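You operate a simulated robot arm through the tools that you are given. There is no shell and no other tool.

You are at the controls of a simulated robot arm. One attempt, no reset.

JOB
Stand each marker in the hole of its colour and cap it.
Fine: tips up; the pen cup stays.

It is judged by the outcome, as a careful person would: the job done as asked, and still so three seconds after it is handed in. It fails if anything else is knocked over, pushed out of place, dropped, spilled or broken. Lids that push on must go on centred and level and be pressed home; caps that screw on are set level and turned clockwise until they are tight.

ROBOT AND FRAMES
A 7-joint arm with a two-finger parallel gripper, fixed in place. Base frame: the origin is at the foot of the arm, x ahead of it, y to its left, z up; the work surface is at about z = 770. Lengths are in mm, angles in degrees, forces in N, time in s.
With the tool pointing down near the work surface it reaches from about 300 to 700 mm from the base axis. Its first joint turns from -66.0 to 66.0 degrees. Payload 1.57 kg.
Tool frame: the origin (TCP) lies between the finger pads and is the grasp point; the fingertips stand 30 mm ahead of it; z points along the fingers, y is the line along which they close. Largest opening 110 mm; finger width 24, thickness 12; the body of the gripper, 48 by 112 mm, starts 78 mm behind the TCP.
Orientation is told as [roll, pitch, yaw] about the base's x, y, z axes, in that order, counted from this pose: with the fingers straight down and closing along the base's y, the tool's x points along the base's -x, its y along +y and its z along -z.

CONTROLS
- The arm moves only by the tool play_rows. Its argument "moves" is a list of rows, each an object (a shift or turn left out is 0, a gripper value left out holds the last) with "xyz": the shift along the base's x, y, z in mm, a list of three; "rot": the turn, a rotation vector about the base's x, y, z in degrees, a list of three; "jaw": the finger opening in mm, from 0 to 110. In form: [{"xyz": [x, y, z], "rot": [ax, ay, az], "jaw": jaw}, ...]. A call has 1 to 20 rows; each row is the pose to reach, as a shift and turn from the pose commanded when the call began. A row lasts 0.2 s, in which the tool goes at most 50 mm and 8.6 degrees; a call with a longer step from one row to the next is refused whole, and so is a gripper value outside its range. A pose out of reach is approached as far as the arm can. The call stops where the force on the tool passes 40 N (or 10 N more than at its start, if that is more) or the arm is blocked; 0.2 s more then pass. The fingers move at their own pace (about 108 mm/s each) and stop on an object; they squeeze with about 42 N. The grip force told is the motor's: it shows also when the fingers shut on nothing. Time passes only in rows, and 0.2 s behind the last, so rows that repeat a pose let the fingers close. The reply holds the time, the measured pose of the TCP, the force on the tool along the base axes, the opening and the grip force, in the units named above and with some noise, with the torque about the TCP (base axes, N m) and any sound that the robot's microphone picked up.
- Cameras (640 x 400 px; columns grow to the right, rows downward): "scene" is fixed at [187.1, -404.1, 1400.4]; the picture's right is [0.74, -0.67, 0.00], its down [-0.41, -0.45, -0.79] and it looks along [0.53, 0.59, -0.61] (base axes); focal length 331 px, centre (320, 200). "wrist" rides on the gripper at [70, 16, -141] in the tool frame; the picture's right is [-0.23, 0.97, 0.00], its down [-0.86, -0.20, -0.48] and it looks along [-0.47, -0.11, 0.88] (tool axes); focal length 222 px, centre (320, 200). There is no depth. A picture from a camera that has moved, and an enlarged one, comes with that camera's place and axes in the base frame and with its lens. The place of the scene camera against the robot may be out by one fixed shift of up to 25 mm in any direction.
- capture(camera): a new picture of that camera. The clock stands still meanwhile.
- enlarge(camera, box): a new picture of the part [left, top, right, bottom] of that camera's present view, enlarged. The clock stands still meanwhile.
- close_job(): hands the job in; it is judged then, once.

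Nothing tells you positions but the pictures and the camera data. Unless the task says otherwise, let go and move clear before handing in.

The tools are called after ">>>" as a command line: name --argument value ..., lists and objects as JSON in quotes. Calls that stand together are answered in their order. play_rows: Moves the arm, as the interface text tells. Its arguments: {"type":"object","properties":{"moves":{"type":"array","items":{"type":"object","properties":{"xyz":{"type":"array","items":{"type":"number"}},"rot":{"type":"array","items":{"type":"number"}},"jaw":{"type":"number"}}}}},"required":["moves"]} The other tools are called the same way: capture (camera) takes a picture; enlarge (camera, box) takes an enlarged picture of a part of a camera's view; close_job () hands the job in.

At the start:

```text
time_s: 0.0
eef_pos: [398.9, -81.2, 1173.8]
orientation: [0.0, -0.1, 0.0]
wrist_force: [0.1, 0.8, -0.6]
ft_torque: [0.02, 0.0, -0.02]
gripper_width: 109.9
grip_force: 0.1
```

scene: 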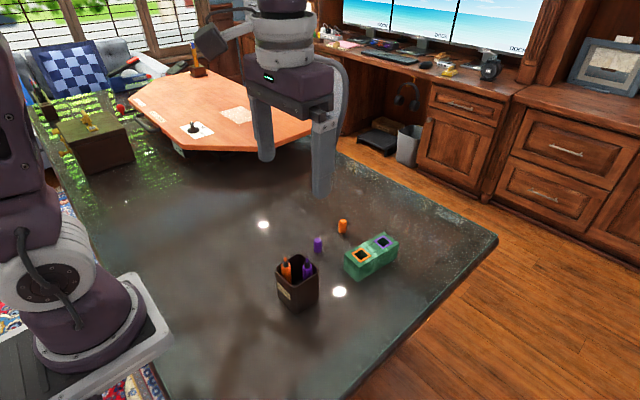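
wrist: 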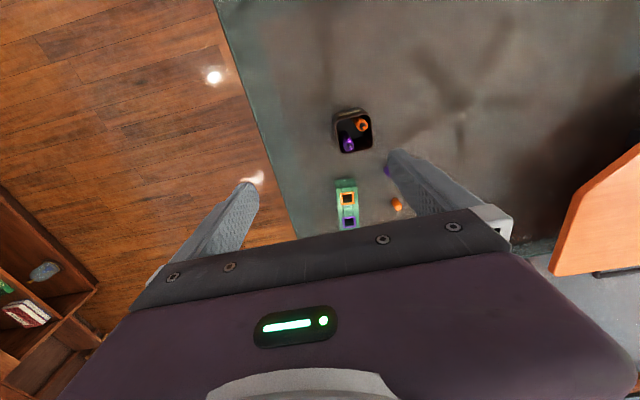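

I see a pen cup with an orange and a purple marker, a green block with an orange-ringed and a purple-ringed hole, and two loose caps, one orange and one purple. I'll take enlarged pictures first to work out where they are.

>>> enlarge --camera "scene" --box '[250, 200, 410, 320]'

>>> enlarge --camera "wrist" --box '[300, 90, 440, 240]'

```text
3.33 times, centred on (330, 260) of scene
camera zoom: at [187.1, -404.1, 1400.4], right [0.74, -0.67, 0.0], down [-0.41, -0.45, -0.79], along [0.53, 0.59, -0.61], focal length 1103 px, centre (287, 0)
```

zoom: 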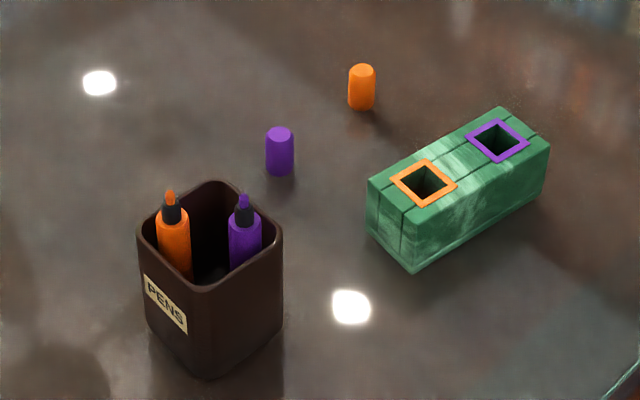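

```text
2.67 times, centred on (370, 165) of wrist
camera zoom: at [328.8, -66.2, 1315.1], right [0.23, 0.97, 0.0], down [0.86, -0.2, 0.48], along [0.47, -0.11, -0.88], focal length 592 px, centre (187, 293)
```

zoom: 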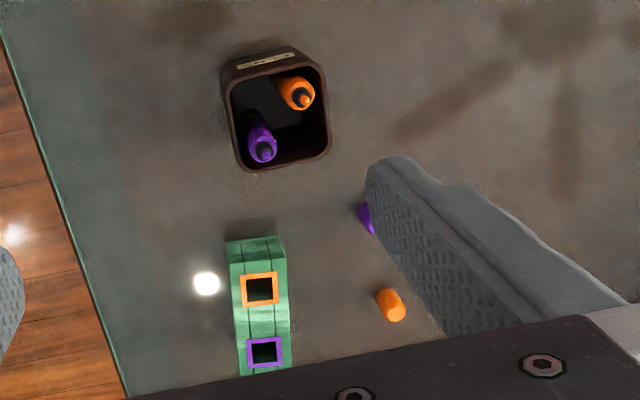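

The cup is near (432, -20), the block runs from about x=590 to 700 at y≈-62, and the orange cap is near (674, 68). I'll move so the wrist camera sits above the cup and look again.

>>> play_rows --moves '[{"xyz": [25, 11, -20]}, {"xyz": [50, 22, -40]}, {"xyz": [75, 33, -60]}, {"xyz": [100, 45, -80]}, {"xyz": [100, 45, -80]}]'

>>> capture --camera "wrist"

```text
time_s: 1.2
eef_pos: [500.7, -36.5, 1093.7]
orientation: [0.0, -0.1, 0.0]
wrist_force: [0.8, -0.3, 1.1]
ft_torque: [0.01, 0.0, -0.02]
gripper_width: 109.7
grip_force: 0.0
```

```text
taken
camera wrist: at [430.9, -20.9, 1235.6], right [0.23, 0.97, 0.0], down [0.86, -0.2, 0.48], along [0.47, -0.11, -0.88], focal length 222 px, centre (320, 200)
```

wrist: 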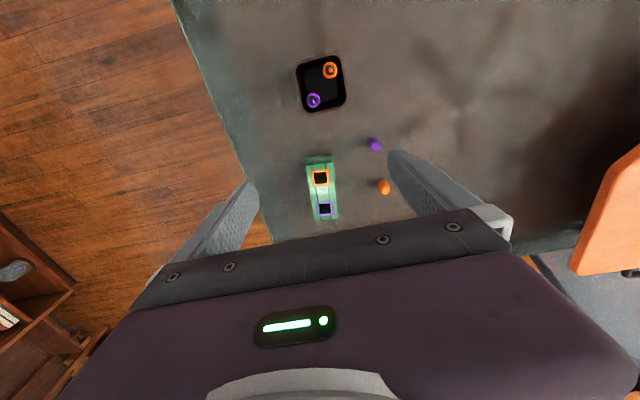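

>>> enlarge --camera "wrist" --box '[280, 40, 360, 120]'

>>> enlarge --camera "wrist" --box '[295, 130, 405, 230]'

```text
5.00 times, centred on (320, 80) of wrist
camera zoom: at [430.9, -20.9, 1235.6], right [0.23, 0.97, 0.0], down [0.86, -0.2, 0.48], along [0.47, -0.11, -0.88], focal length 1111 px, centre (320, 800)
```

zoom: 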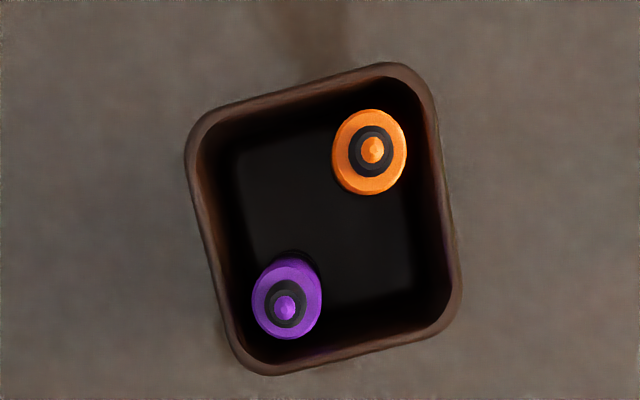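

```text
4.00 times, centred on (350, 180) of wrist
camera zoom: at [430.9, -20.9, 1235.6], right [0.23, 0.97, 0.0], down [0.86, -0.2, 0.48], along [0.47, -0.11, -0.88], focal length 888 px, centre (200, 280)
```

zoom: 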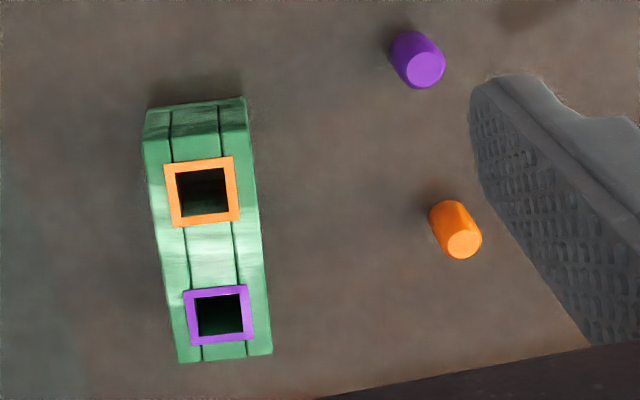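

The markers stand nearly upright in opposite corners of the cup. The block top is near z≈819, with holes near (603, -60) and (675, -66). I'll take tighter pictures to measure the heights.

>>> enlarge --camera "scene" --box '[270, 240, 330, 315]'

>>> enlarge --camera "scene" --box '[305, 210, 405, 285]'

>>> play_rows --moves '[{"xyz": [-40, 0, -10]}, {"xyz": [-80, 0, -20]}, {"xyz": [-120, 0, -35]}, {"xyz": [-150, 0, -50]}, {"xyz": [-180, 0, -60]}, {"xyz": [-180, 0, -60]}]'

>>> capture --camera "wrist"

```text
5.33 times, centred on (300, 278) of scene
camera zoom: at [187.2, -404.1, 1400.4], right [0.74, -0.67, 0.0], down [-0.41, -0.45, -0.79], along [0.53, 0.59, -0.61], focal length 1765 px, centre (427, -213)
```

zoom: 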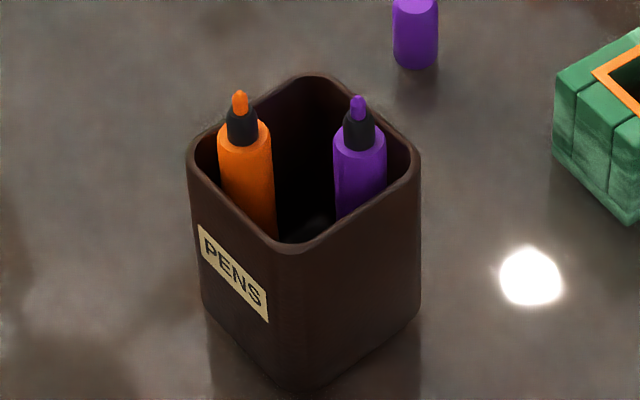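

```text
5.33 times, centred on (355, 248) of scene
camera zoom: at [187.2, -404.1, 1400.4], right [0.74, -0.67, 0.0], down [-0.41, -0.45, -0.79], along [0.53, 0.59, -0.61], focal length 1765 px, centre (133, -53)
```

zoom: 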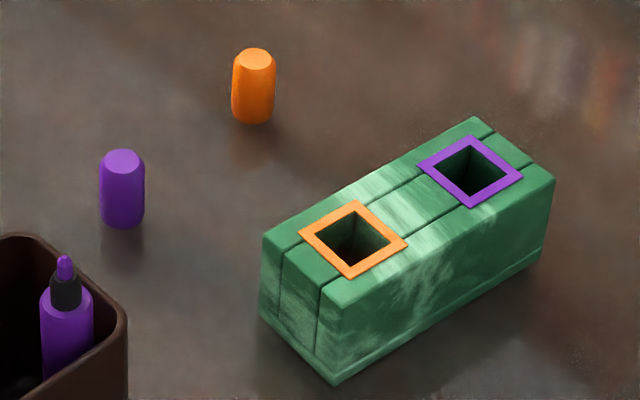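

```text
time_s: 2.6
eef_pos: [321.4, -37.4, 1033.1]
orientation: [0.0, 0.0, 0.0]
wrist_force: [0.6, -0.4, -0.9]
ft_torque: [0.03, 0.0, -0.02]
gripper_width: 109.9
grip_force: 0.0
```

```text
taken
camera wrist: at [250.2, -21.8, 1175.5], right [0.23, 0.97, 0.0], down [0.85, -0.2, 0.48], along [0.47, -0.11, -0.88], focal length 222 px, centre (320, 200)
```

wrist: 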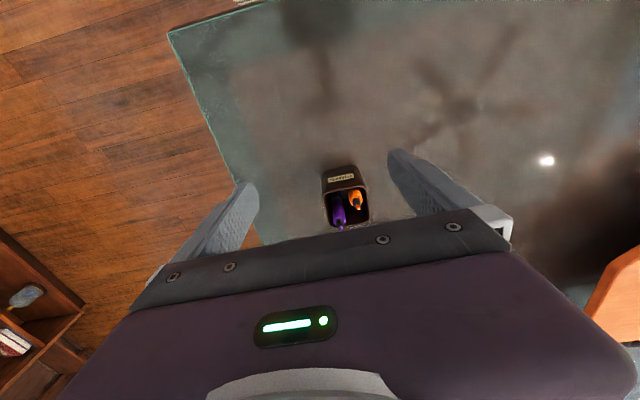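

The camera now looks forward at the cup from the base side, with the PENS label showing. I'll enlarge that part to find the rim height.

>>> enlarge --camera "wrist" --box '[310, 155, 385, 235]'

```text
5.00 times, centred on (348, 195) of wrist
camera zoom: at [250.2, -21.8, 1175.5], right [0.23, 0.97, 0.0], down [0.85, -0.2, 0.48], along [0.47, -0.11, -0.88], focal length 1111 px, centre (182, 225)
```

zoom: 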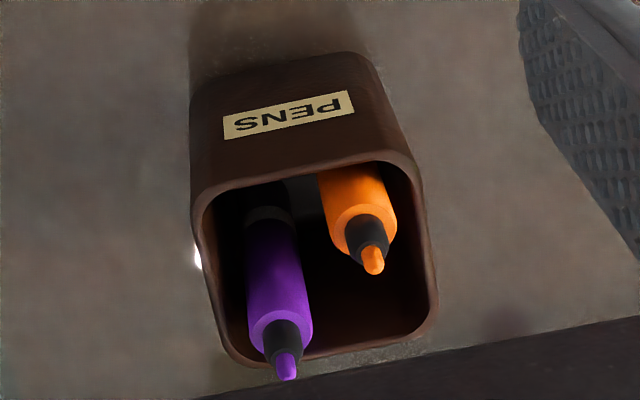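

The markers are upright with tips at z≈898. The cup rim is at about 863, its outer faces run x 404–476 and y -57 to 16, and the orange marker is at (424, -5) and the purple at (456, -36). Next I'll go over the block and caps to measure them the same way.

>>> play_rows --moves '[{"xyz": [45, 0, 0]}, {"xyz": [90, 0, 0]}, {"xyz": [135, 0, 0]}, {"xyz": [180, 0, 0]}, {"xyz": [220, 0, -20]}, {"xyz": [250, 0, -50]}, {"xyz": [250, 0, -75]}, {"xyz": [250, 0, -75]}, {"xyz": [250, 0, -75]}]'

>>> capture --camera "wrist"

```text
time_s: 4.6
eef_pos: [569.4, -35.8, 957.8]
orientation: [0.0, 0.0, 0.0]
wrist_force: [-0.5, 0.1, 0.3]
ft_torque: [0.0, 0.0, 0.0]
gripper_width: 110.1
grip_force: 0.1
```

```text
taken
camera wrist: at [499.3, -19.3, 1099.1], right [0.23, 0.97, 0.0], down [0.86, -0.2, 0.48], along [0.47, -0.11, -0.88], focal length 222 px, centre (320, 200)
```

wrist: 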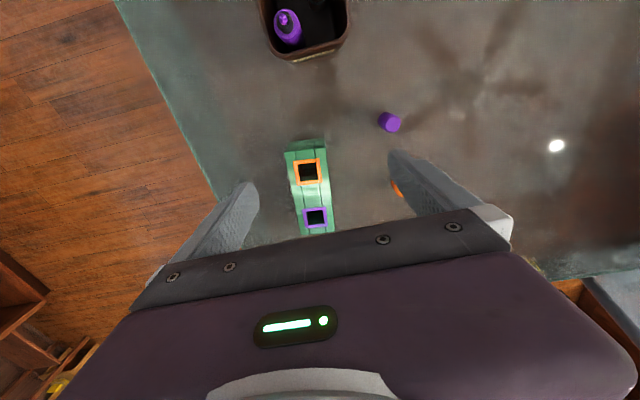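

>>> enlarge --camera "wrist" --box '[275, 130, 355, 240]'

>>> enlarge --camera "wrist" --box '[360, 90, 420, 150]'

>>> play_rows --moves '[{"xyz": [40, 20, 0]}, {"xyz": [80, 40, 0]}, {"xyz": [110, 60, 0]}, {"xyz": [110, 60, 0]}, {"xyz": [110, 60, 0]}]'

>>> capture --camera "wrist"

```text
3.64 times, centred on (315, 185) of wrist
camera zoom: at [499.3, -19.3, 1099.1], right [0.23, 0.97, 0.0], down [0.86, -0.2, 0.48], along [0.47, -0.11, -0.88], focal length 808 px, centre (338, 254)
```

zoom: 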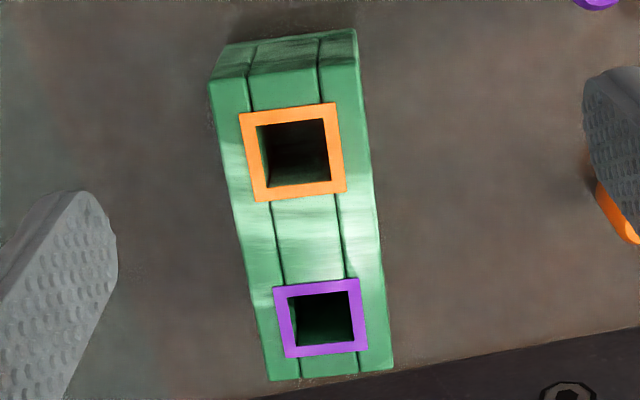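

```text
6.67 times, centred on (390, 120) of wrist
camera zoom: at [499.3, -19.3, 1099.1], right [0.23, 0.97, 0.0], down [0.86, -0.2, 0.48], along [0.47, -0.11, -0.88], focal length 1481 px, centre (-147, 733)
```

zoom: 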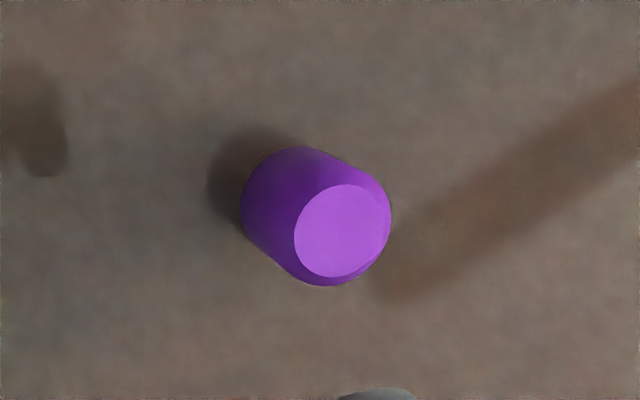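

```text
time_s: 5.8
eef_pos: [675.9, 24.6, 958.3]
orientation: [0.0, 0.1, 0.0]
wrist_force: [0.1, -1.0, 0.1]
ft_torque: [-0.01, 0.01, 0.02]
gripper_width: 110.1
grip_force: 0.0
```

```text
taken
camera wrist: at [606.2, 40.2, 1099.8], right [0.23, 0.97, 0.0], down [0.86, -0.2, 0.48], along [0.47, -0.11, -0.88], focal length 222 px, centre (320, 200)
```

wrist: 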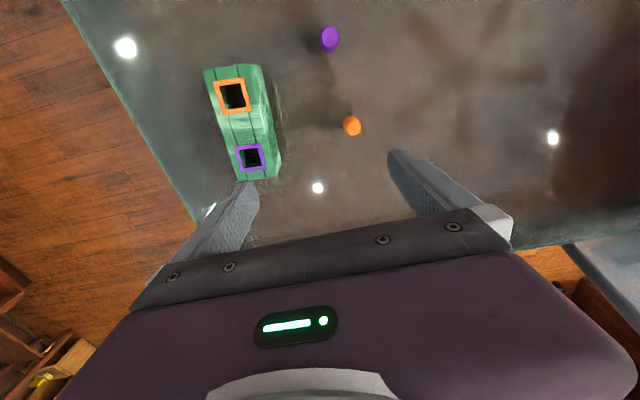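

>>> enlarge --camera "wrist" --box '[190, 50, 300, 190]'

>>> enlarge --camera "wrist" --box '[320, 95, 385, 160]'

>>> enlarge --camera "wrist" --box '[300, 10, 360, 70]'

```text
2.86 times, centred on (245, 120) of wrist
camera zoom: at [606.2, 40.2, 1099.8], right [0.23, 0.97, 0.0], down [0.86, -0.2, 0.48], along [0.47, -0.11, -0.88], focal length 635 px, centre (534, 429)
```

zoom: 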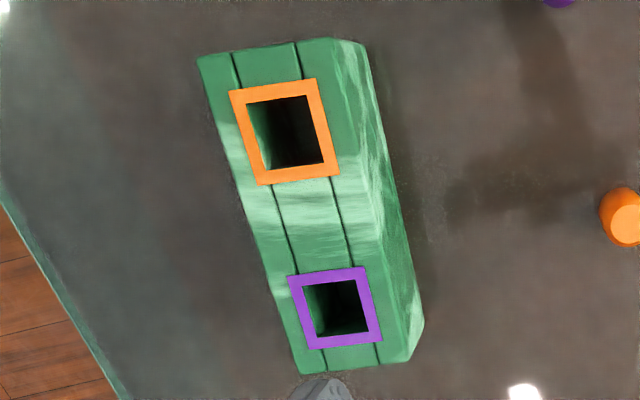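

```text
6.15 times, centred on (352, 128) of wrist
camera zoom: at [606.2, 40.2, 1099.8], right [0.23, 0.97, 0.0], down [0.86, -0.2, 0.48], along [0.47, -0.11, -0.88], focal length 1367 px, centre (120, 646)
```

zoom: 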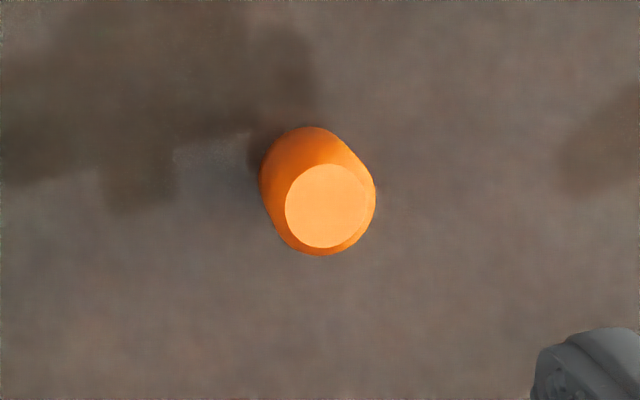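

```text
6.67 times, centred on (330, 40) of wrist
camera zoom: at [606.2, 40.2, 1099.8], right [0.23, 0.97, 0.0], down [0.86, -0.2, 0.48], along [0.47, -0.11, -0.88], focal length 1481 px, centre (253, 1267)
```

zoom: 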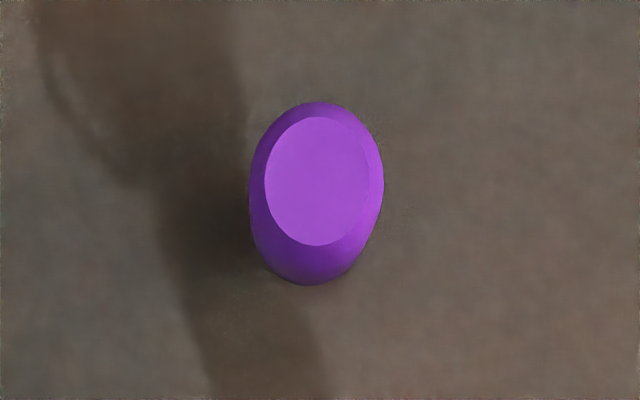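

The holes come out at orange (601.3, -59.8) and purple (673.6, -66.7), with the block top at z≈823. The caps stand upright with closed ends up, tops at z≈805, at orange (670.7, 69.9) and purple (570.1, 59.8). Before picking anything up, I'll test whether the arm reaches the far hole at carrying height.

>>> play_rows --moves '[{"xyz": [-2, -45, 5]}, {"xyz": [-5, -90, 6]}, {"xyz": [-5, -90, 6]}, {"xyz": [-5, -90, 6]}]'

>>> play_rows --moves '[{"xyz": [0, 0, 0]}, {"xyz": [0, 0, 0]}]'

>>> play_rows --moves '[{"xyz": [0, 0, 20]}, {"xyz": [0, 0, 20]}]'

```text
time_s: 6.8
eef_pos: [672.1, -65.4, 964.7]
orientation: [0.0, 0.1, -0.1]
wrist_force: [0.0, 0.4, 0.0]
ft_torque: [-0.02, 0.02, 0.03]
gripper_width: 110.1
grip_force: 0.1
```

```text
time_s: 7.4
eef_pos: [673.8, -65.7, 965.0]
orientation: [0.0, 0.0, 0.0]
wrist_force: [0.1, -0.4, 0.7]
ft_torque: [0.02, -0.03, 0.0]
gripper_width: 110.0
grip_force: 0.0
```

```text
time_s: 8.0
eef_pos: [672.3, -66.4, 985.4]
orientation: [-0.1, 0.1, 0.0]
wrist_force: [0.5, 0.8, 0.5]
ft_torque: [-0.04, 0.01, -0.01]
gripper_width: 110.1
grip_force: 0.1
```

The far hole is within reach. I'll move to hover over the orange marker with the fingers partly closed and check the alignment.

>>> play_rows --moves '[{"xyz": [-42, 10, 0], "jaw": 60}, {"xyz": [-84, 20, 0], "jaw": 60}, {"xyz": [-126, 31, 0], "jaw": 60}, {"xyz": [-168, 41, -5], "jaw": 60}, {"xyz": [-210, 51, -10], "jaw": 60}, {"xyz": [-250, 61.2, -15], "jaw": 60}, {"xyz": [-250, 61.2, -25], "jaw": 60}, {"xyz": [-250, 61.2, -25], "jaw": 60}, {"xyz": [-250, 61.2, -25], "jaw": 60}]'

>>> capture --camera "wrist"

>>> enlarge --camera "wrist" --box '[260, 110, 380, 220]'

```text
time_s: 10.0
eef_pos: [422.9, -3.4, 959.8]
orientation: [0.0, 0.0, -0.1]
wrist_force: [-0.1, -0.2, -0.5]
ft_torque: [-0.01, -0.04, -0.02]
gripper_width: 59.8
grip_force: 0.0
```

```text
taken
camera wrist: at [353.3, 12.1, 1100.5], right [0.23, 0.97, 0.0], down [0.86, -0.2, 0.48], along [0.47, -0.11, -0.88], focal length 222 px, centre (320, 200)
```

wrist: 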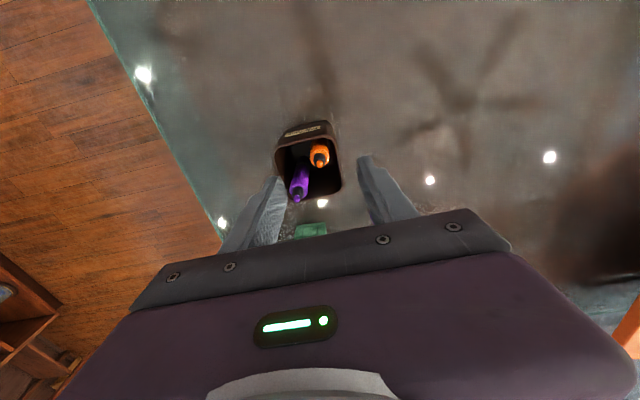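

```text
3.64 times, centred on (320, 165) of wrist
camera zoom: at [353.3, 12.1, 1100.5], right [0.23, 0.97, 0.0], down [0.86, -0.2, 0.48], along [0.47, -0.11, -0.88], focal length 808 px, centre (320, 327)
```

zoom: 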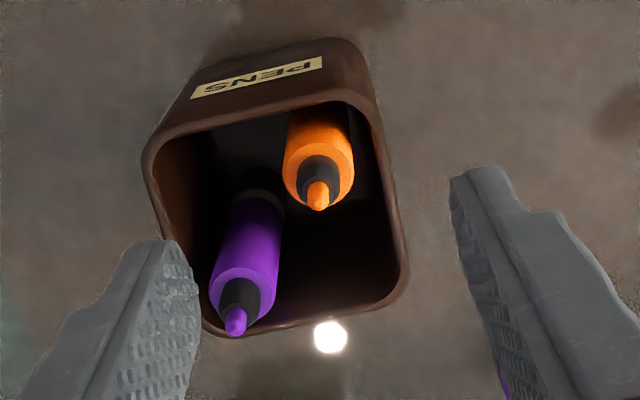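

The orange marker is confirmed at (424.4, -4.9). I'll shift slightly and come down to just above the rim, then check finger clearance before closing.

>>> play_rows --moves '[{"xyz": [1, -1.2, -20], "jaw": 60}, {"xyz": [1, -1.2, -40], "jaw": 60}, {"xyz": [1, -1.2, -58], "jaw": 60}, {"xyz": [1, -1.2, -60], "jaw": 60}, {"xyz": [1, -1.2, -60], "jaw": 60}]'

>>> capture --camera "wrist"

>>> enlarge --camera "scene" --box '[255, 220, 345, 315]'

>>> enlarge --camera "wrist" --box '[260, 130, 380, 230]'

```text
time_s: 11.2
eef_pos: [424.2, -5.0, 900.2]
orientation: [0.0, -0.1, -0.1]
wrist_force: [0.1, -1.1, 0.5]
ft_torque: [0.0, 0.01, 0.02]
gripper_width: 59.8
grip_force: 0.0
```

```text
taken
camera wrist: at [355.3, 9.2, 1042.2], right [0.23, 0.97, 0.0], down [0.85, -0.2, 0.48], along [0.47, -0.11, -0.88], focal length 222 px, centre (320, 200)
```

wrist: 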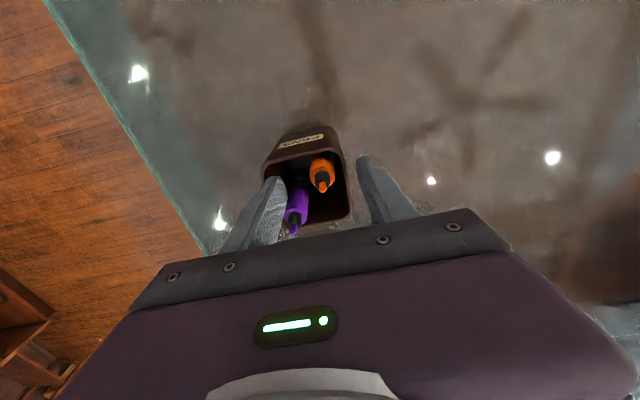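

```text
4.21 times, centred on (300, 268) of scene
camera zoom: at [187.1, -404.1, 1400.4], right [0.74, -0.67, 0.0], down [-0.41, -0.45, -0.79], along [0.53, 0.59, -0.61], focal length 1394 px, centre (404, -84)
```

zoom: 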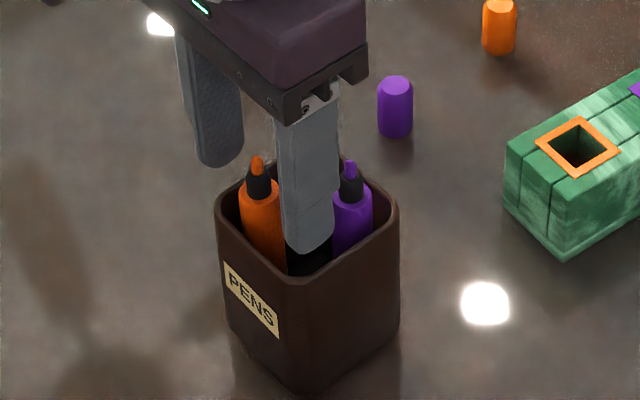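

```text
4.00 times, centred on (320, 180) of wrist
camera zoom: at [355.3, 9.2, 1042.2], right [0.23, 0.97, 0.0], down [0.85, -0.2, 0.48], along [0.47, -0.11, -0.88], focal length 888 px, centre (320, 280)
```

zoom: 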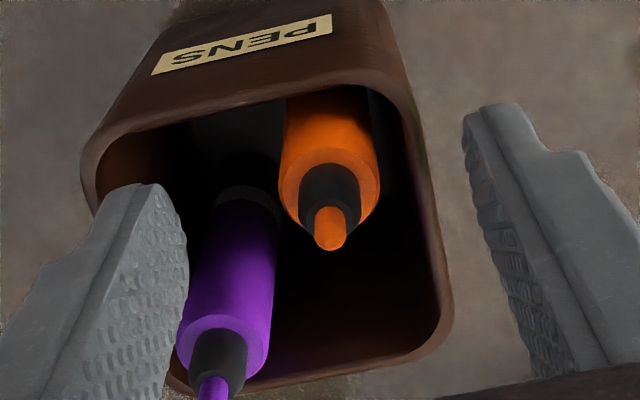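

The fingers straddle the orange marker and are clear of the purple one, and the fingertips are at about 870, above the rim. I'll narrow the jaw, drop about 4 mm more, and close.

>>> play_rows --moves '[{"xyz": [0, 0, 0], "jaw": 34}, {"xyz": [0, 0, -1.5], "jaw": 34}, {"xyz": [0, 0, -3], "jaw": 34}, {"xyz": [0, 0, -4], "jaw": 34}, {"xyz": [0, 0, -4], "jaw": 34}]'

>>> enlarge --camera "scene" --box '[270, 235, 330, 295]'

>>> enlarge --camera "wrist" --box '[270, 130, 370, 230]'

```text
time_s: 12.4
eef_pos: [423.8, -6.5, 895.9]
orientation: [0.1, 0.1, 0.0]
wrist_force: [-0.8, -0.6, -0.2]
ft_torque: [0.0, -0.01, -0.02]
gripper_width: 34.2
grip_force: 0.1
```

```text
6.67 times, centred on (300, 265) of scene
camera zoom: at [187.1, -404.1, 1400.4], right [0.74, -0.67, 0.0], down [-0.41, -0.45, -0.79], along [0.53, 0.59, -0.61], focal length 2207 px, centre (453, -233)
```

zoom: 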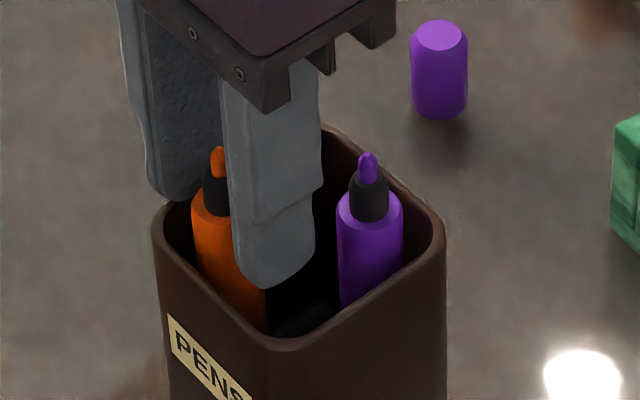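

```text
4.00 times, centred on (320, 180) of wrist
camera zoom: at [354.6, 8.8, 1037.7], right [0.23, 0.97, 0.0], down [0.86, -0.2, 0.48], along [0.47, -0.11, -0.88], focal length 888 px, centre (320, 280)
```

zoom: 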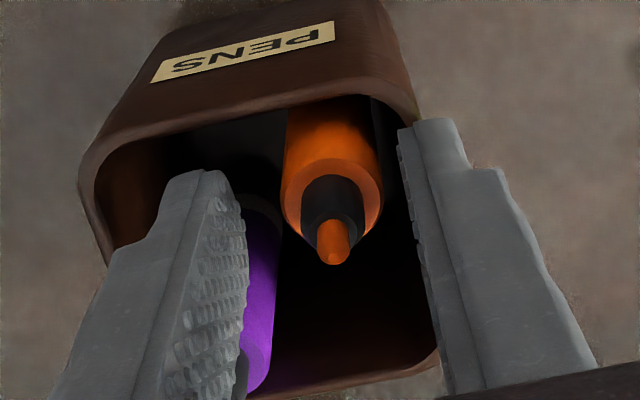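

Both fingers sit either side of the marker with no contact force. I'll close on it now.

>>> play_rows --moves '[{"xyz": [0, 0, 0], "jaw": 15}, {"xyz": [0, 0, 0], "jaw": 15}, {"xyz": [0, 0, 0], "jaw": 15}]'

>>> enlarge --camera "scene" --box '[270, 235, 330, 295]'

>>> enlarge --camera "wrist" --box '[270, 130, 370, 230]'

```text
time_s: 13.2
eef_pos: [423.9, -5.6, 896.1]
orientation: [0.0, 0.0, 0.0]
wrist_force: [0.3, -0.2, -0.2]
ft_torque: [0.01, 0.0, 0.0]
gripper_width: 18.7
grip_force: 33.2
```

```text
6.67 times, centred on (300, 265) of scene
camera zoom: at [187.1, -404.1, 1400.4], right [0.74, -0.67, 0.0], down [-0.41, -0.45, -0.79], along [0.53, 0.59, -0.61], focal length 2207 px, centre (453, -233)
```

zoom: 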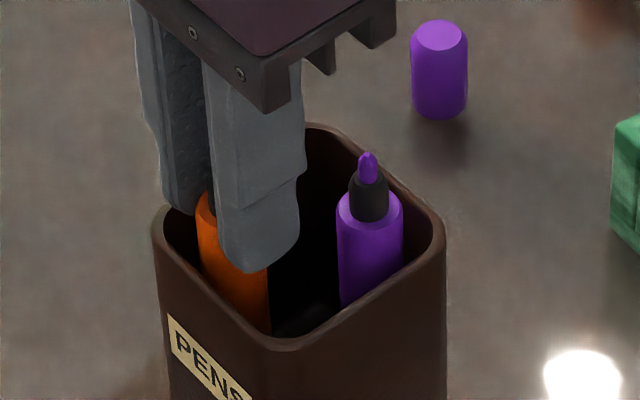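

```text
4.00 times, centred on (320, 180) of wrist
camera zoom: at [354.6, 8.8, 1037.8], right [0.23, 0.97, 0.0], down [0.86, -0.2, 0.48], along [0.47, -0.11, -0.88], focal length 888 px, centre (320, 280)
```

zoom: 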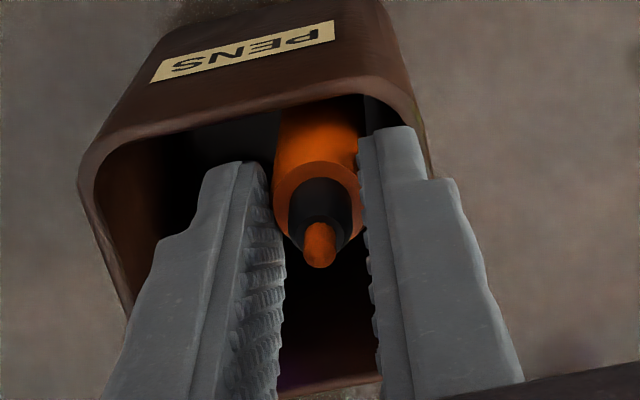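

The fingers stopped at 18.7 mm with grip force on the marker, and the cup hasn't moved. I'll lift straight up.

>>> play_rows --moves '[{"xyz": [0, 0, 5]}, {"xyz": [0, 0, 15]}, {"xyz": [0, 0, 30]}, {"xyz": [0, 0, 50]}, {"xyz": [0, 0, 70]}, {"xyz": [0, 0, 90]}, {"xyz": [0, 0, 105]}, {"xyz": [0, 0, 105]}]'

>>> enlarge --camera "scene" --box '[250, 180, 350, 300]'

>>> enlarge --camera "wrist" --box '[260, 110, 380, 230]'

```text
time_s: 15.0
eef_pos: [424.8, -6.5, 999.2]
orientation: [-0.1, 0.0, 0.0]
wrist_force: [0.0, -0.5, -0.5]
ft_torque: [0.0, 0.0, -0.02]
gripper_width: 18.6
grip_force: 32.7
```

```text
3.33 times, centred on (300, 240) of scene
camera zoom: at [187.1, -404.1, 1400.4], right [0.74, -0.67, 0.0], down [-0.41, -0.45, -0.79], along [0.53, 0.59, -0.61], focal length 1103 px, centre (387, 67)
```

zoom: 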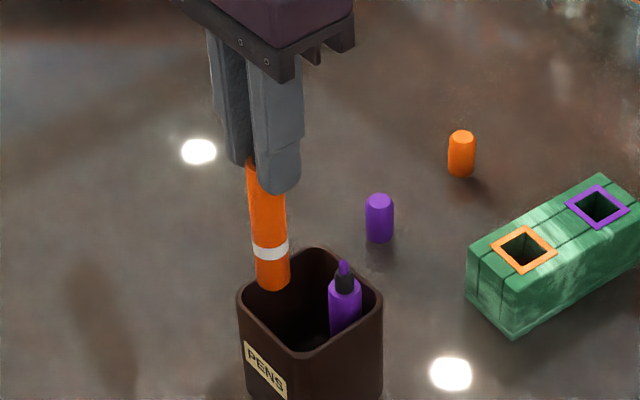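

```text
3.33 times, centred on (320, 170) of wrist
camera zoom: at [355.0, 9.5, 1141.9], right [0.23, 0.97, 0.0], down [0.86, -0.2, 0.48], along [0.47, -0.11, -0.88], focal length 740 px, centre (320, 300)
```

zoom: 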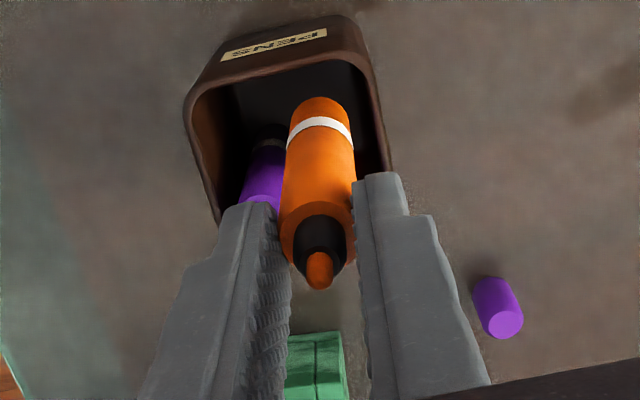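

The orange marker is held upright with its bottom at about TCP minus 120 mm. I'll go up a little to clear the purple tip, then carry it over the orange hole.

>>> play_rows --moves '[{"xyz": [0, 0, 15]}, {"xyz": [0, 0, 30]}, {"xyz": [30, -9, 30]}, {"xyz": [65, -20, 30]}, {"xyz": [100, -30, 30]}, {"xyz": [135, -41, 20]}, {"xyz": [160, -49, 0]}, {"xyz": [176.4, -53.6, -20]}, {"xyz": [176.4, -53.6, -35]}, {"xyz": [176.4, -53.6, -40]}, {"xyz": [176.4, -53.6, -40]}, {"xyz": [176.4, -53.6, -40]}]'

>>> enlarge --camera "scene" --box '[310, 180, 410, 290]'

>>> enlarge --camera "wrist" --box '[260, 100, 380, 230]'

```text
time_s: 17.6
eef_pos: [602.0, -61.5, 958.9]
orientation: [-0.1, 0.0, -0.1]
wrist_force: [0.7, 1.1, -0.4]
ft_torque: [0.0, -0.01, 0.02]
gripper_width: 18.6
grip_force: 33.2
```

```text
3.64 times, centred on (360, 235) of scene
camera zoom: at [187.1, -404.1, 1400.4], right [0.74, -0.67, 0.0], down [-0.41, -0.45, -0.79], along [0.53, 0.59, -0.61], focal length 1204 px, centre (174, 73)
```

zoom: 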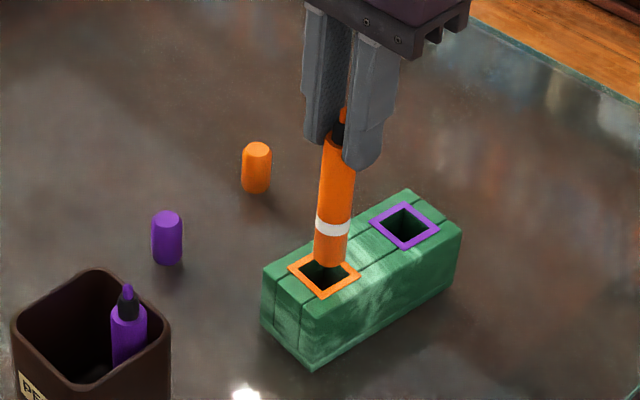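

```text
3.08 times, centred on (320, 165) of wrist
camera zoom: at [532.2, -45.1, 1100.1], right [0.23, 0.97, 0.0], down [0.86, -0.2, 0.48], along [0.47, -0.11, -0.88], focal length 684 px, centre (320, 308)
```

zoom: 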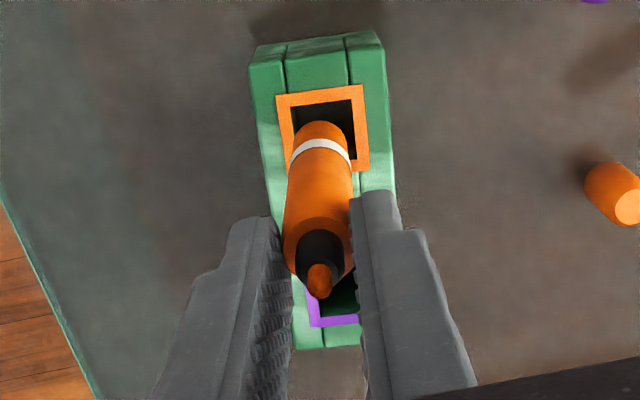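

The wrist view puts the hole centre about 1 mm off the marker axis, so I'll shift that much. Then I'll start the marker into the hole and watch the forces.

>>> play_rows --moves '[{"xyz": [-0.7, 1.3, 0]}, {"xyz": [-0.7, 1.3, -5]}, {"xyz": [-0.7, 1.3, -10]}, {"xyz": [-0.7, 1.3, -14]}, {"xyz": [-0.7, 1.3, -14]}]'

>>> enlarge --camera "scene" --box '[320, 200, 390, 290]'

>>> enlarge --camera "wrist" --box '[270, 100, 370, 230]'

```text
time_s: 18.8
eef_pos: [600.4, -58.2, 946.6]
orientation: [0.0, 0.0, 0.0]
wrist_force: [0.8, -0.5, -0.3]
ft_torque: [0.0, 0.02, -0.01]
gripper_width: 18.3
grip_force: 33.0
```

```text
4.44 times, centred on (355, 245) of scene
camera zoom: at [187.1, -404.1, 1400.4], right [0.74, -0.67, 0.0], down [-0.41, -0.45, -0.79], along [0.53, 0.59, -0.61], focal length 1471 px, centre (164, 0)
```

zoom: 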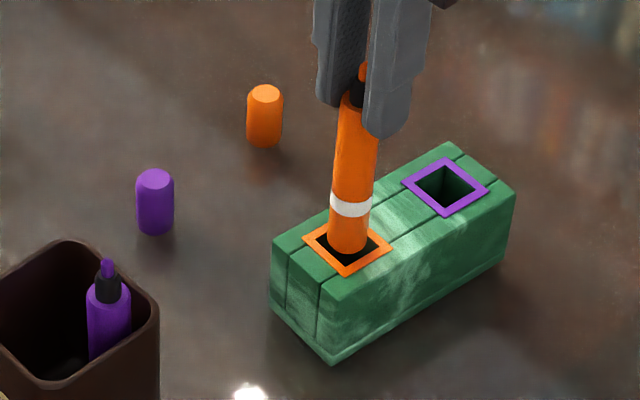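

```text
3.08 times, centred on (320, 165) of wrist
camera zoom: at [530.8, -43.0, 1087.4], right [0.23, 0.97, 0.0], down [0.86, -0.2, 0.48], along [0.47, -0.11, -0.88], focal length 684 px, centre (320, 308)
```

zoom: 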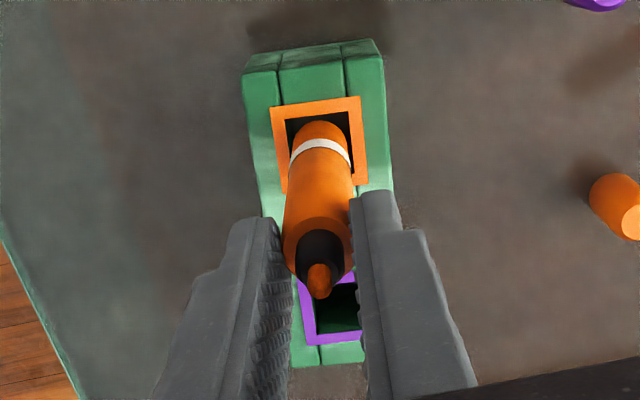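

The marker bottom is just above the hole mouth and nearly centred. I'll shift a little under a millimetre and lower it in.

>>> play_rows --moves '[{"xyz": [0.6, -0.7, 0]}, {"xyz": [0.6, -0.7, -4]}, {"xyz": [0.6, -0.7, -8]}, {"xyz": [0.6, -0.7, -12]}, {"xyz": [0.6, -0.7, -16]}, {"xyz": [0.6, -0.7, -16]}]'

>>> enlarge --camera "wrist" --box '[270, 100, 370, 230]'

>>> enlarge --camera "scene" --box '[320, 200, 390, 290]'

```text
time_s: 20.2
eef_pos: [601.9, -60.0, 931.3]
orientation: [0.1, 0.0, 0.1]
wrist_force: [-0.5, -0.6, 0.2]
ft_torque: [-0.01, -0.03, 0.01]
gripper_width: 18.5
grip_force: 32.8
```

```text
3.08 times, centred on (320, 165) of wrist
camera zoom: at [532.1, -44.6, 1072.6], right [0.23, 0.97, 0.0], down [0.86, -0.2, 0.48], along [0.47, -0.11, -0.88], focal length 684 px, centre (320, 308)
```

zoom: 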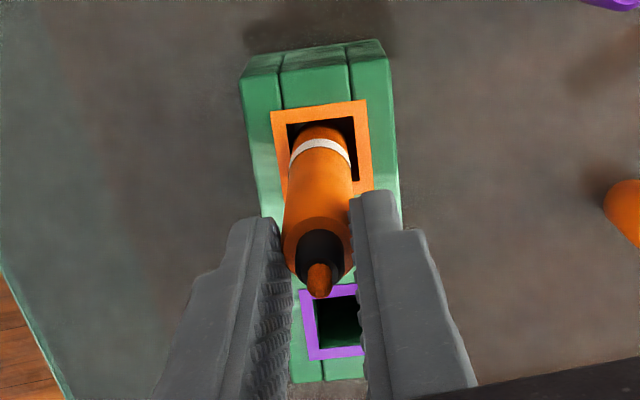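

```text
4.44 times, centred on (355, 245) of scene
camera zoom: at [187.1, -404.1, 1400.4], right [0.74, -0.67, 0.0], down [-0.41, -0.45, -0.79], along [0.53, 0.59, -0.61], focal length 1471 px, centre (164, 0)
```

zoom: 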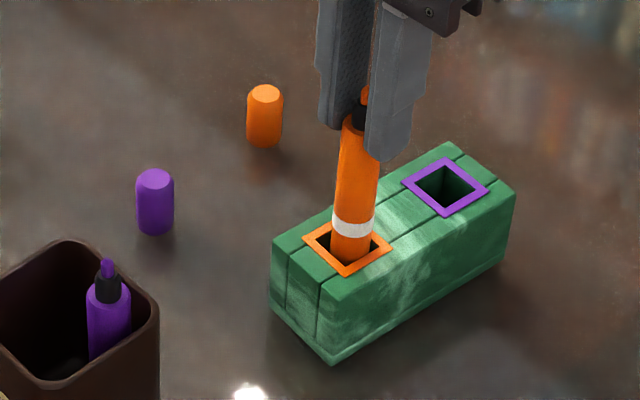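

It has entered the hole without touching. I'll keep lowering and watch the vertical force for the bottom.

>>> play_rows --moves '[{"xyz": [0, 0.5, -5]}, {"xyz": [0, 0.5, -10]}, {"xyz": [0, 0.5, -15]}, {"xyz": [0, 0.5, -20]}, {"xyz": [0, 0.5, -24]}, {"xyz": [0, 0.5, -24]}]'

```text
time_s: 21.6
eef_pos: [599.4, -60.4, 905.9]
orientation: [0.0, 0.0, -0.1]
wrist_force: [-0.2, 0.2, -0.2]
ft_torque: [-0.01, 0.01, 0.02]
gripper_width: 18.7
grip_force: 33.0
```

There's no contact yet at about z=786. I'll go on in small steps.

>>> play_rows --moves '[{"xyz": [0.4, 0, -2]}, {"xyz": [0.4, 0, -4]}, {"xyz": [0.4, 0, -4]}]'

>>> play_rows --moves '[{"xyz": [0, 0, -1]}, {"xyz": [0, 0, -2]}, {"xyz": [0, 0, -2]}]'

```text
time_s: 22.4
eef_pos: [599.6, -60.1, 901.9]
orientation: [-0.1, -0.1, 0.1]
wrist_force: [-0.7, -0.4, -0.9]
ft_torque: [0.01, 0.0, -0.02]
gripper_width: 18.3
grip_force: 33.0
```

```text
time_s: 23.2
eef_pos: [600.0, -58.6, 900.6]
orientation: [0.0, -0.1, 0.0]
wrist_force: [1.0, 0.3, 0.1]
ft_torque: [-0.03, 0.01, 0.02]
gripper_width: 18.6
grip_force: 32.9
```

>>> play_rows --moves '[{"xyz": [0, 0, -1]}, {"xyz": [0, 0, -2]}, {"xyz": [0, 0, -2]}]'

>>> enlarge --camera "scene" --box '[320, 200, 390, 290]'

>>> enlarge --camera "wrist" --box '[270, 100, 370, 230]'

```text
time_s: 24.0
eef_pos: [600.3, -58.8, 899.8]
orientation: [0.0, -0.1, 0.0]
wrist_force: [-3.2, 0.8, 19.8]
ft_torque: [0.14, 0.34, -0.02]
gripper_width: 18.7
grip_force: 33.0
```

```text
4.44 times, centred on (355, 245) of scene
camera zoom: at [186.7, -404.1, 1400.5], right [0.74, -0.67, 0.0], down [-0.41, -0.45, -0.79], along [0.53, 0.59, -0.61], focal length 1471 px, centre (164, 0)
```

zoom: 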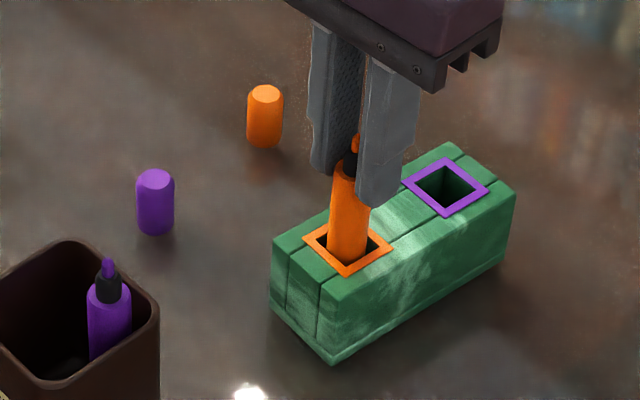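

```text
3.08 times, centred on (320, 165) of wrist
camera zoom: at [530.6, -43.2, 1040.7], right [0.23, 0.97, 0.0], down [0.85, -0.2, 0.48], along [0.47, -0.11, -0.88], focal length 684 px, centre (320, 308)
```

zoom: 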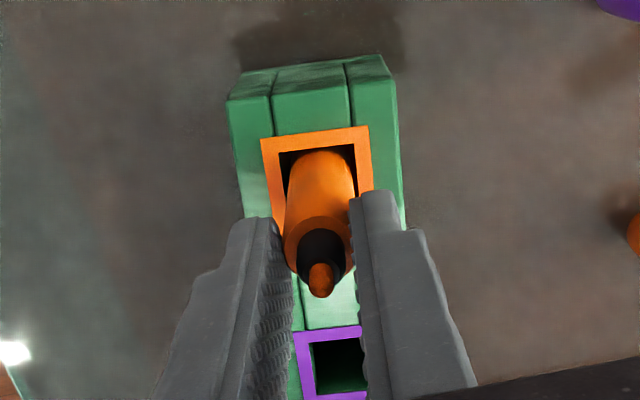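

The marker is at the bottom of the hole, with about 20 N upward at TCP≈900. I'll ease off 1 mm, open the fingers and rise clear.

>>> play_rows --moves '[{"xyz": [0, 0, 1]}, {"xyz": [0, 0, 1], "jaw": 45}, {"xyz": [0, 0, 1], "jaw": 45}, {"xyz": [0, 0, 1], "jaw": 45}, {"xyz": [0, 0, 1], "jaw": 45}]'

>>> play_rows --moves '[{"xyz": [0, 0, 15]}, {"xyz": [0, 0, 40]}, {"xyz": [0, 0, 70]}, {"xyz": [0, 0, 70]}, {"xyz": [0, 0, 70]}]'

>>> enlarge --camera "scene" --box '[320, 200, 390, 290]'

>>> enlarge --camera "wrist" --box '[250, 100, 370, 230]'

```text
time_s: 25.2
eef_pos: [599.3, -58.0, 897.9]
orientation: [0.0, 0.0, 0.1]
wrist_force: [-0.1, 0.8, -0.4]
ft_torque: [-0.04, -0.03, -0.02]
gripper_width: 45.0
grip_force: 0.1
```

```text
time_s: 26.4
eef_pos: [599.2, -59.6, 970.2]
orientation: [0.0, -0.1, -0.1]
wrist_force: [-0.6, 0.3, 1.1]
ft_torque: [-0.04, 0.01, 0.04]
gripper_width: 45.2
grip_force: 0.0
```

```text
4.44 times, centred on (355, 245) of scene
camera zoom: at [187.1, -404.1, 1400.4], right [0.74, -0.67, 0.0], down [-0.41, -0.45, -0.79], along [0.53, 0.59, -0.61], focal length 1471 px, centre (164, 0)
```

zoom: 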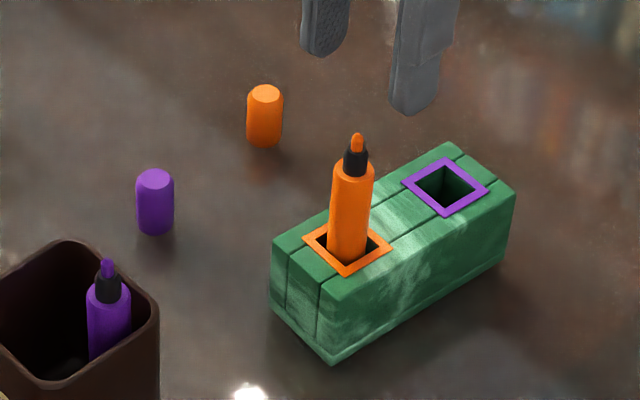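

```text
3.08 times, centred on (310, 165) of wrist
camera zoom: at [530.2, -44.0, 1112.1], right [0.23, 0.97, 0.0], down [0.86, -0.2, 0.48], along [0.47, -0.11, -0.88], focal length 684 px, centre (351, 308)
```

zoom: 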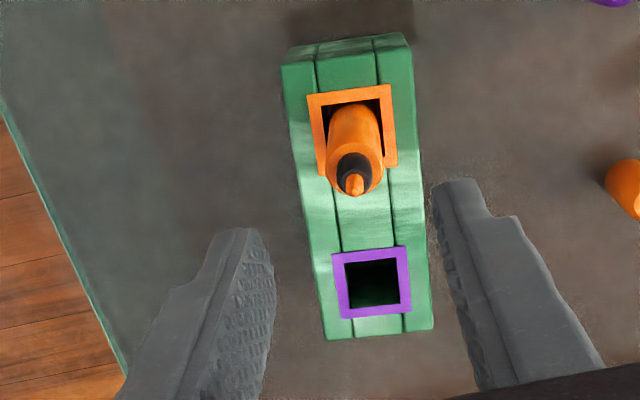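

The orange marker stands tip-up in its hole. Next I'll hover over the purple marker in the cup.

>>> play_rows --moves '[{"xyz": [-30, 4, 5], "jaw": 60}, {"xyz": [-65, 10, 5]}, {"xyz": [-100, 15, 5]}, {"xyz": [-130, 20, 0]}, {"xyz": [-146.7, 22.5, -10]}, {"xyz": [-146.7, 22.5, -10]}, {"xyz": [-146.7, 22.5, -10]}]'

>>> enlarge --camera "wrist" --box '[260, 110, 380, 220]'

```text
time_s: 28.0
eef_pos: [454.0, -34.7, 957.9]
orientation: [0.0, -0.1, 0.0]
wrist_force: [-0.4, -0.3, -0.5]
ft_torque: [-0.01, 0.01, 0.01]
gripper_width: 59.7
grip_force: 0.1
```

```text
3.64 times, centred on (320, 165) of wrist
camera zoom: at [383.9, -20.4, 1100.1], right [0.23, 0.97, 0.0], down [0.85, -0.2, 0.48], along [0.47, -0.11, -0.88], focal length 808 px, centre (320, 327)
```

zoom: 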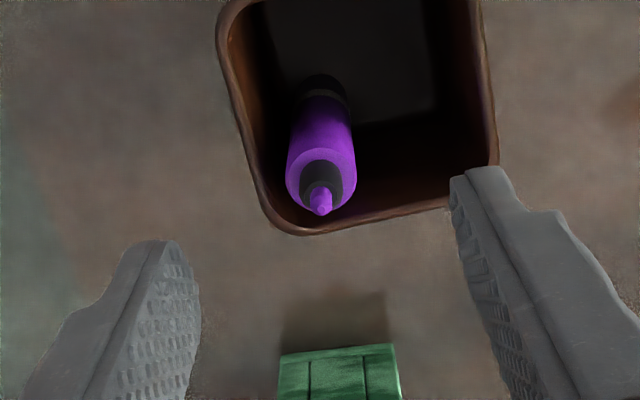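

The purple tip is 2.2 mm ahead of the tool centre. I'll correct for that, come down to above the rim and narrow the jaw.

>>> play_rows --moves '[{"xyz": [2.2, -0.4, -10], "jaw": 60}, {"xyz": [2.2, -0.4, -30]}, {"xyz": [2.2, -0.4, -50]}, {"xyz": [2.2, -0.4, -60], "jaw": 34}, {"xyz": [2.2, -0.4, -62]}, {"xyz": [2.2, -0.4, -64]}, {"xyz": [2.2, -0.4, -64]}]'

>>> enlarge --camera "wrist" --box '[270, 130, 370, 230]'

>>> enlarge --camera "scene" --box '[270, 235, 330, 295]'

```text
time_s: 29.6
eef_pos: [455.9, -36.0, 894.9]
orientation: [0.0, 0.0, 0.0]
wrist_force: [-0.9, 0.0, -0.2]
ft_torque: [0.0, 0.0, 0.03]
gripper_width: 33.9
grip_force: 0.1
```

```text
4.00 times, centred on (320, 180) of wrist
camera zoom: at [386.6, -20.8, 1037.0], right [0.23, 0.97, 0.0], down [0.86, -0.2, 0.48], along [0.47, -0.11, -0.88], focal length 888 px, centre (320, 280)
```

zoom: 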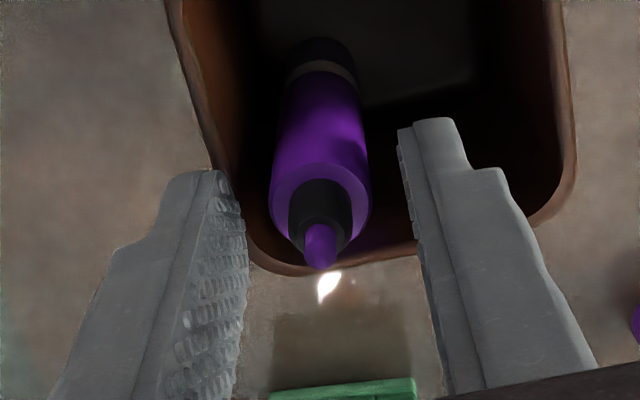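

```text
6.67 times, centred on (300, 265) of scene
camera zoom: at [187.1, -404.1, 1400.4], right [0.74, -0.67, 0.0], down [-0.41, -0.45, -0.79], along [0.53, 0.59, -0.61], focal length 2207 px, centre (453, -233)
```

zoom: 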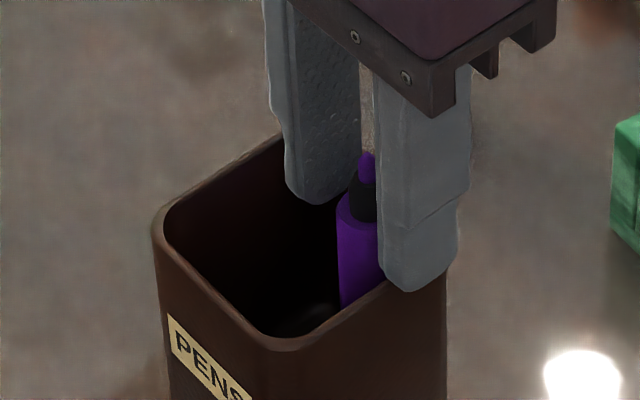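

The finger heights match the first pick, which cleared the rim. I'll close on the purple marker, lift it, and check.

>>> play_rows --moves '[{"xyz": [0, 0, 0], "jaw": 15}, {"xyz": [0, 0, 0], "jaw": 15}, {"xyz": [0, 0, 0], "jaw": 15}]'

>>> play_rows --moves '[{"xyz": [0, 0, 5]}, {"xyz": [0, 0, 15]}, {"xyz": [0, 0, 30]}, {"xyz": [0, 0, 50]}, {"xyz": [0, 0, 70]}, {"xyz": [0, 0, 90]}, {"xyz": [0, 0, 105]}, {"xyz": [0, 0, 105]}, {"xyz": [0, 0, 105]}]'

>>> enlarge --camera "scene" --box '[260, 190, 350, 310]'

>>> enlarge --camera "wrist" --box '[260, 110, 380, 230]'

```text
time_s: 30.4
eef_pos: [455.9, -35.7, 895.6]
orientation: [0.0, -0.1, 0.0]
wrist_force: [-0.8, -0.2, 0.4]
ft_torque: [-0.03, -0.04, 0.04]
gripper_width: 18.6
grip_force: 33.1
```

```text
time_s: 32.4
eef_pos: [456.6, -35.9, 1001.0]
orientation: [0.0, 0.0, 0.0]
wrist_force: [0.2, 0.1, -0.3]
ft_torque: [0.01, 0.01, -0.04]
gripper_width: 18.4
grip_force: 32.9
```

```text
3.33 times, centred on (305, 250) of scene
camera zoom: at [187.1, -404.1, 1400.4], right [0.74, -0.67, 0.0], down [-0.41, -0.45, -0.79], along [0.53, 0.59, -0.61], focal length 1103 px, centre (370, 33)
```

zoom: 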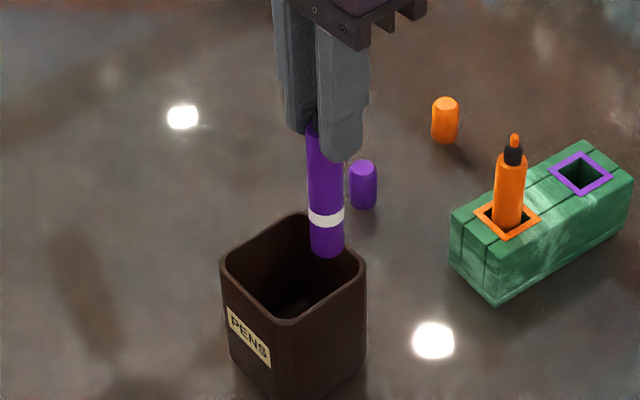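

```text
3.33 times, centred on (320, 170) of wrist
camera zoom: at [386.8, -20.3, 1141.9], right [0.23, 0.97, 0.0], down [0.85, -0.2, 0.48], along [0.47, -0.11, -0.88], focal length 740 px, centre (320, 300)
```

zoom: 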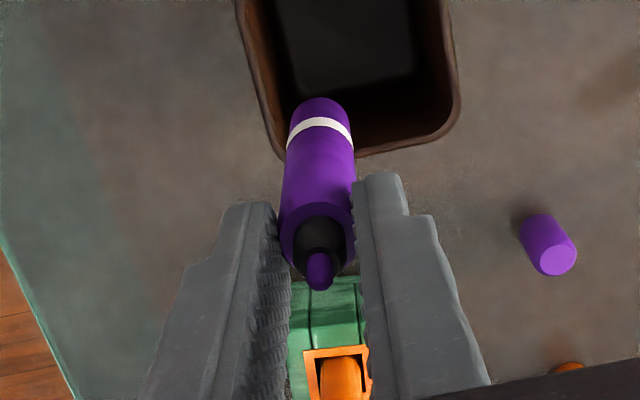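

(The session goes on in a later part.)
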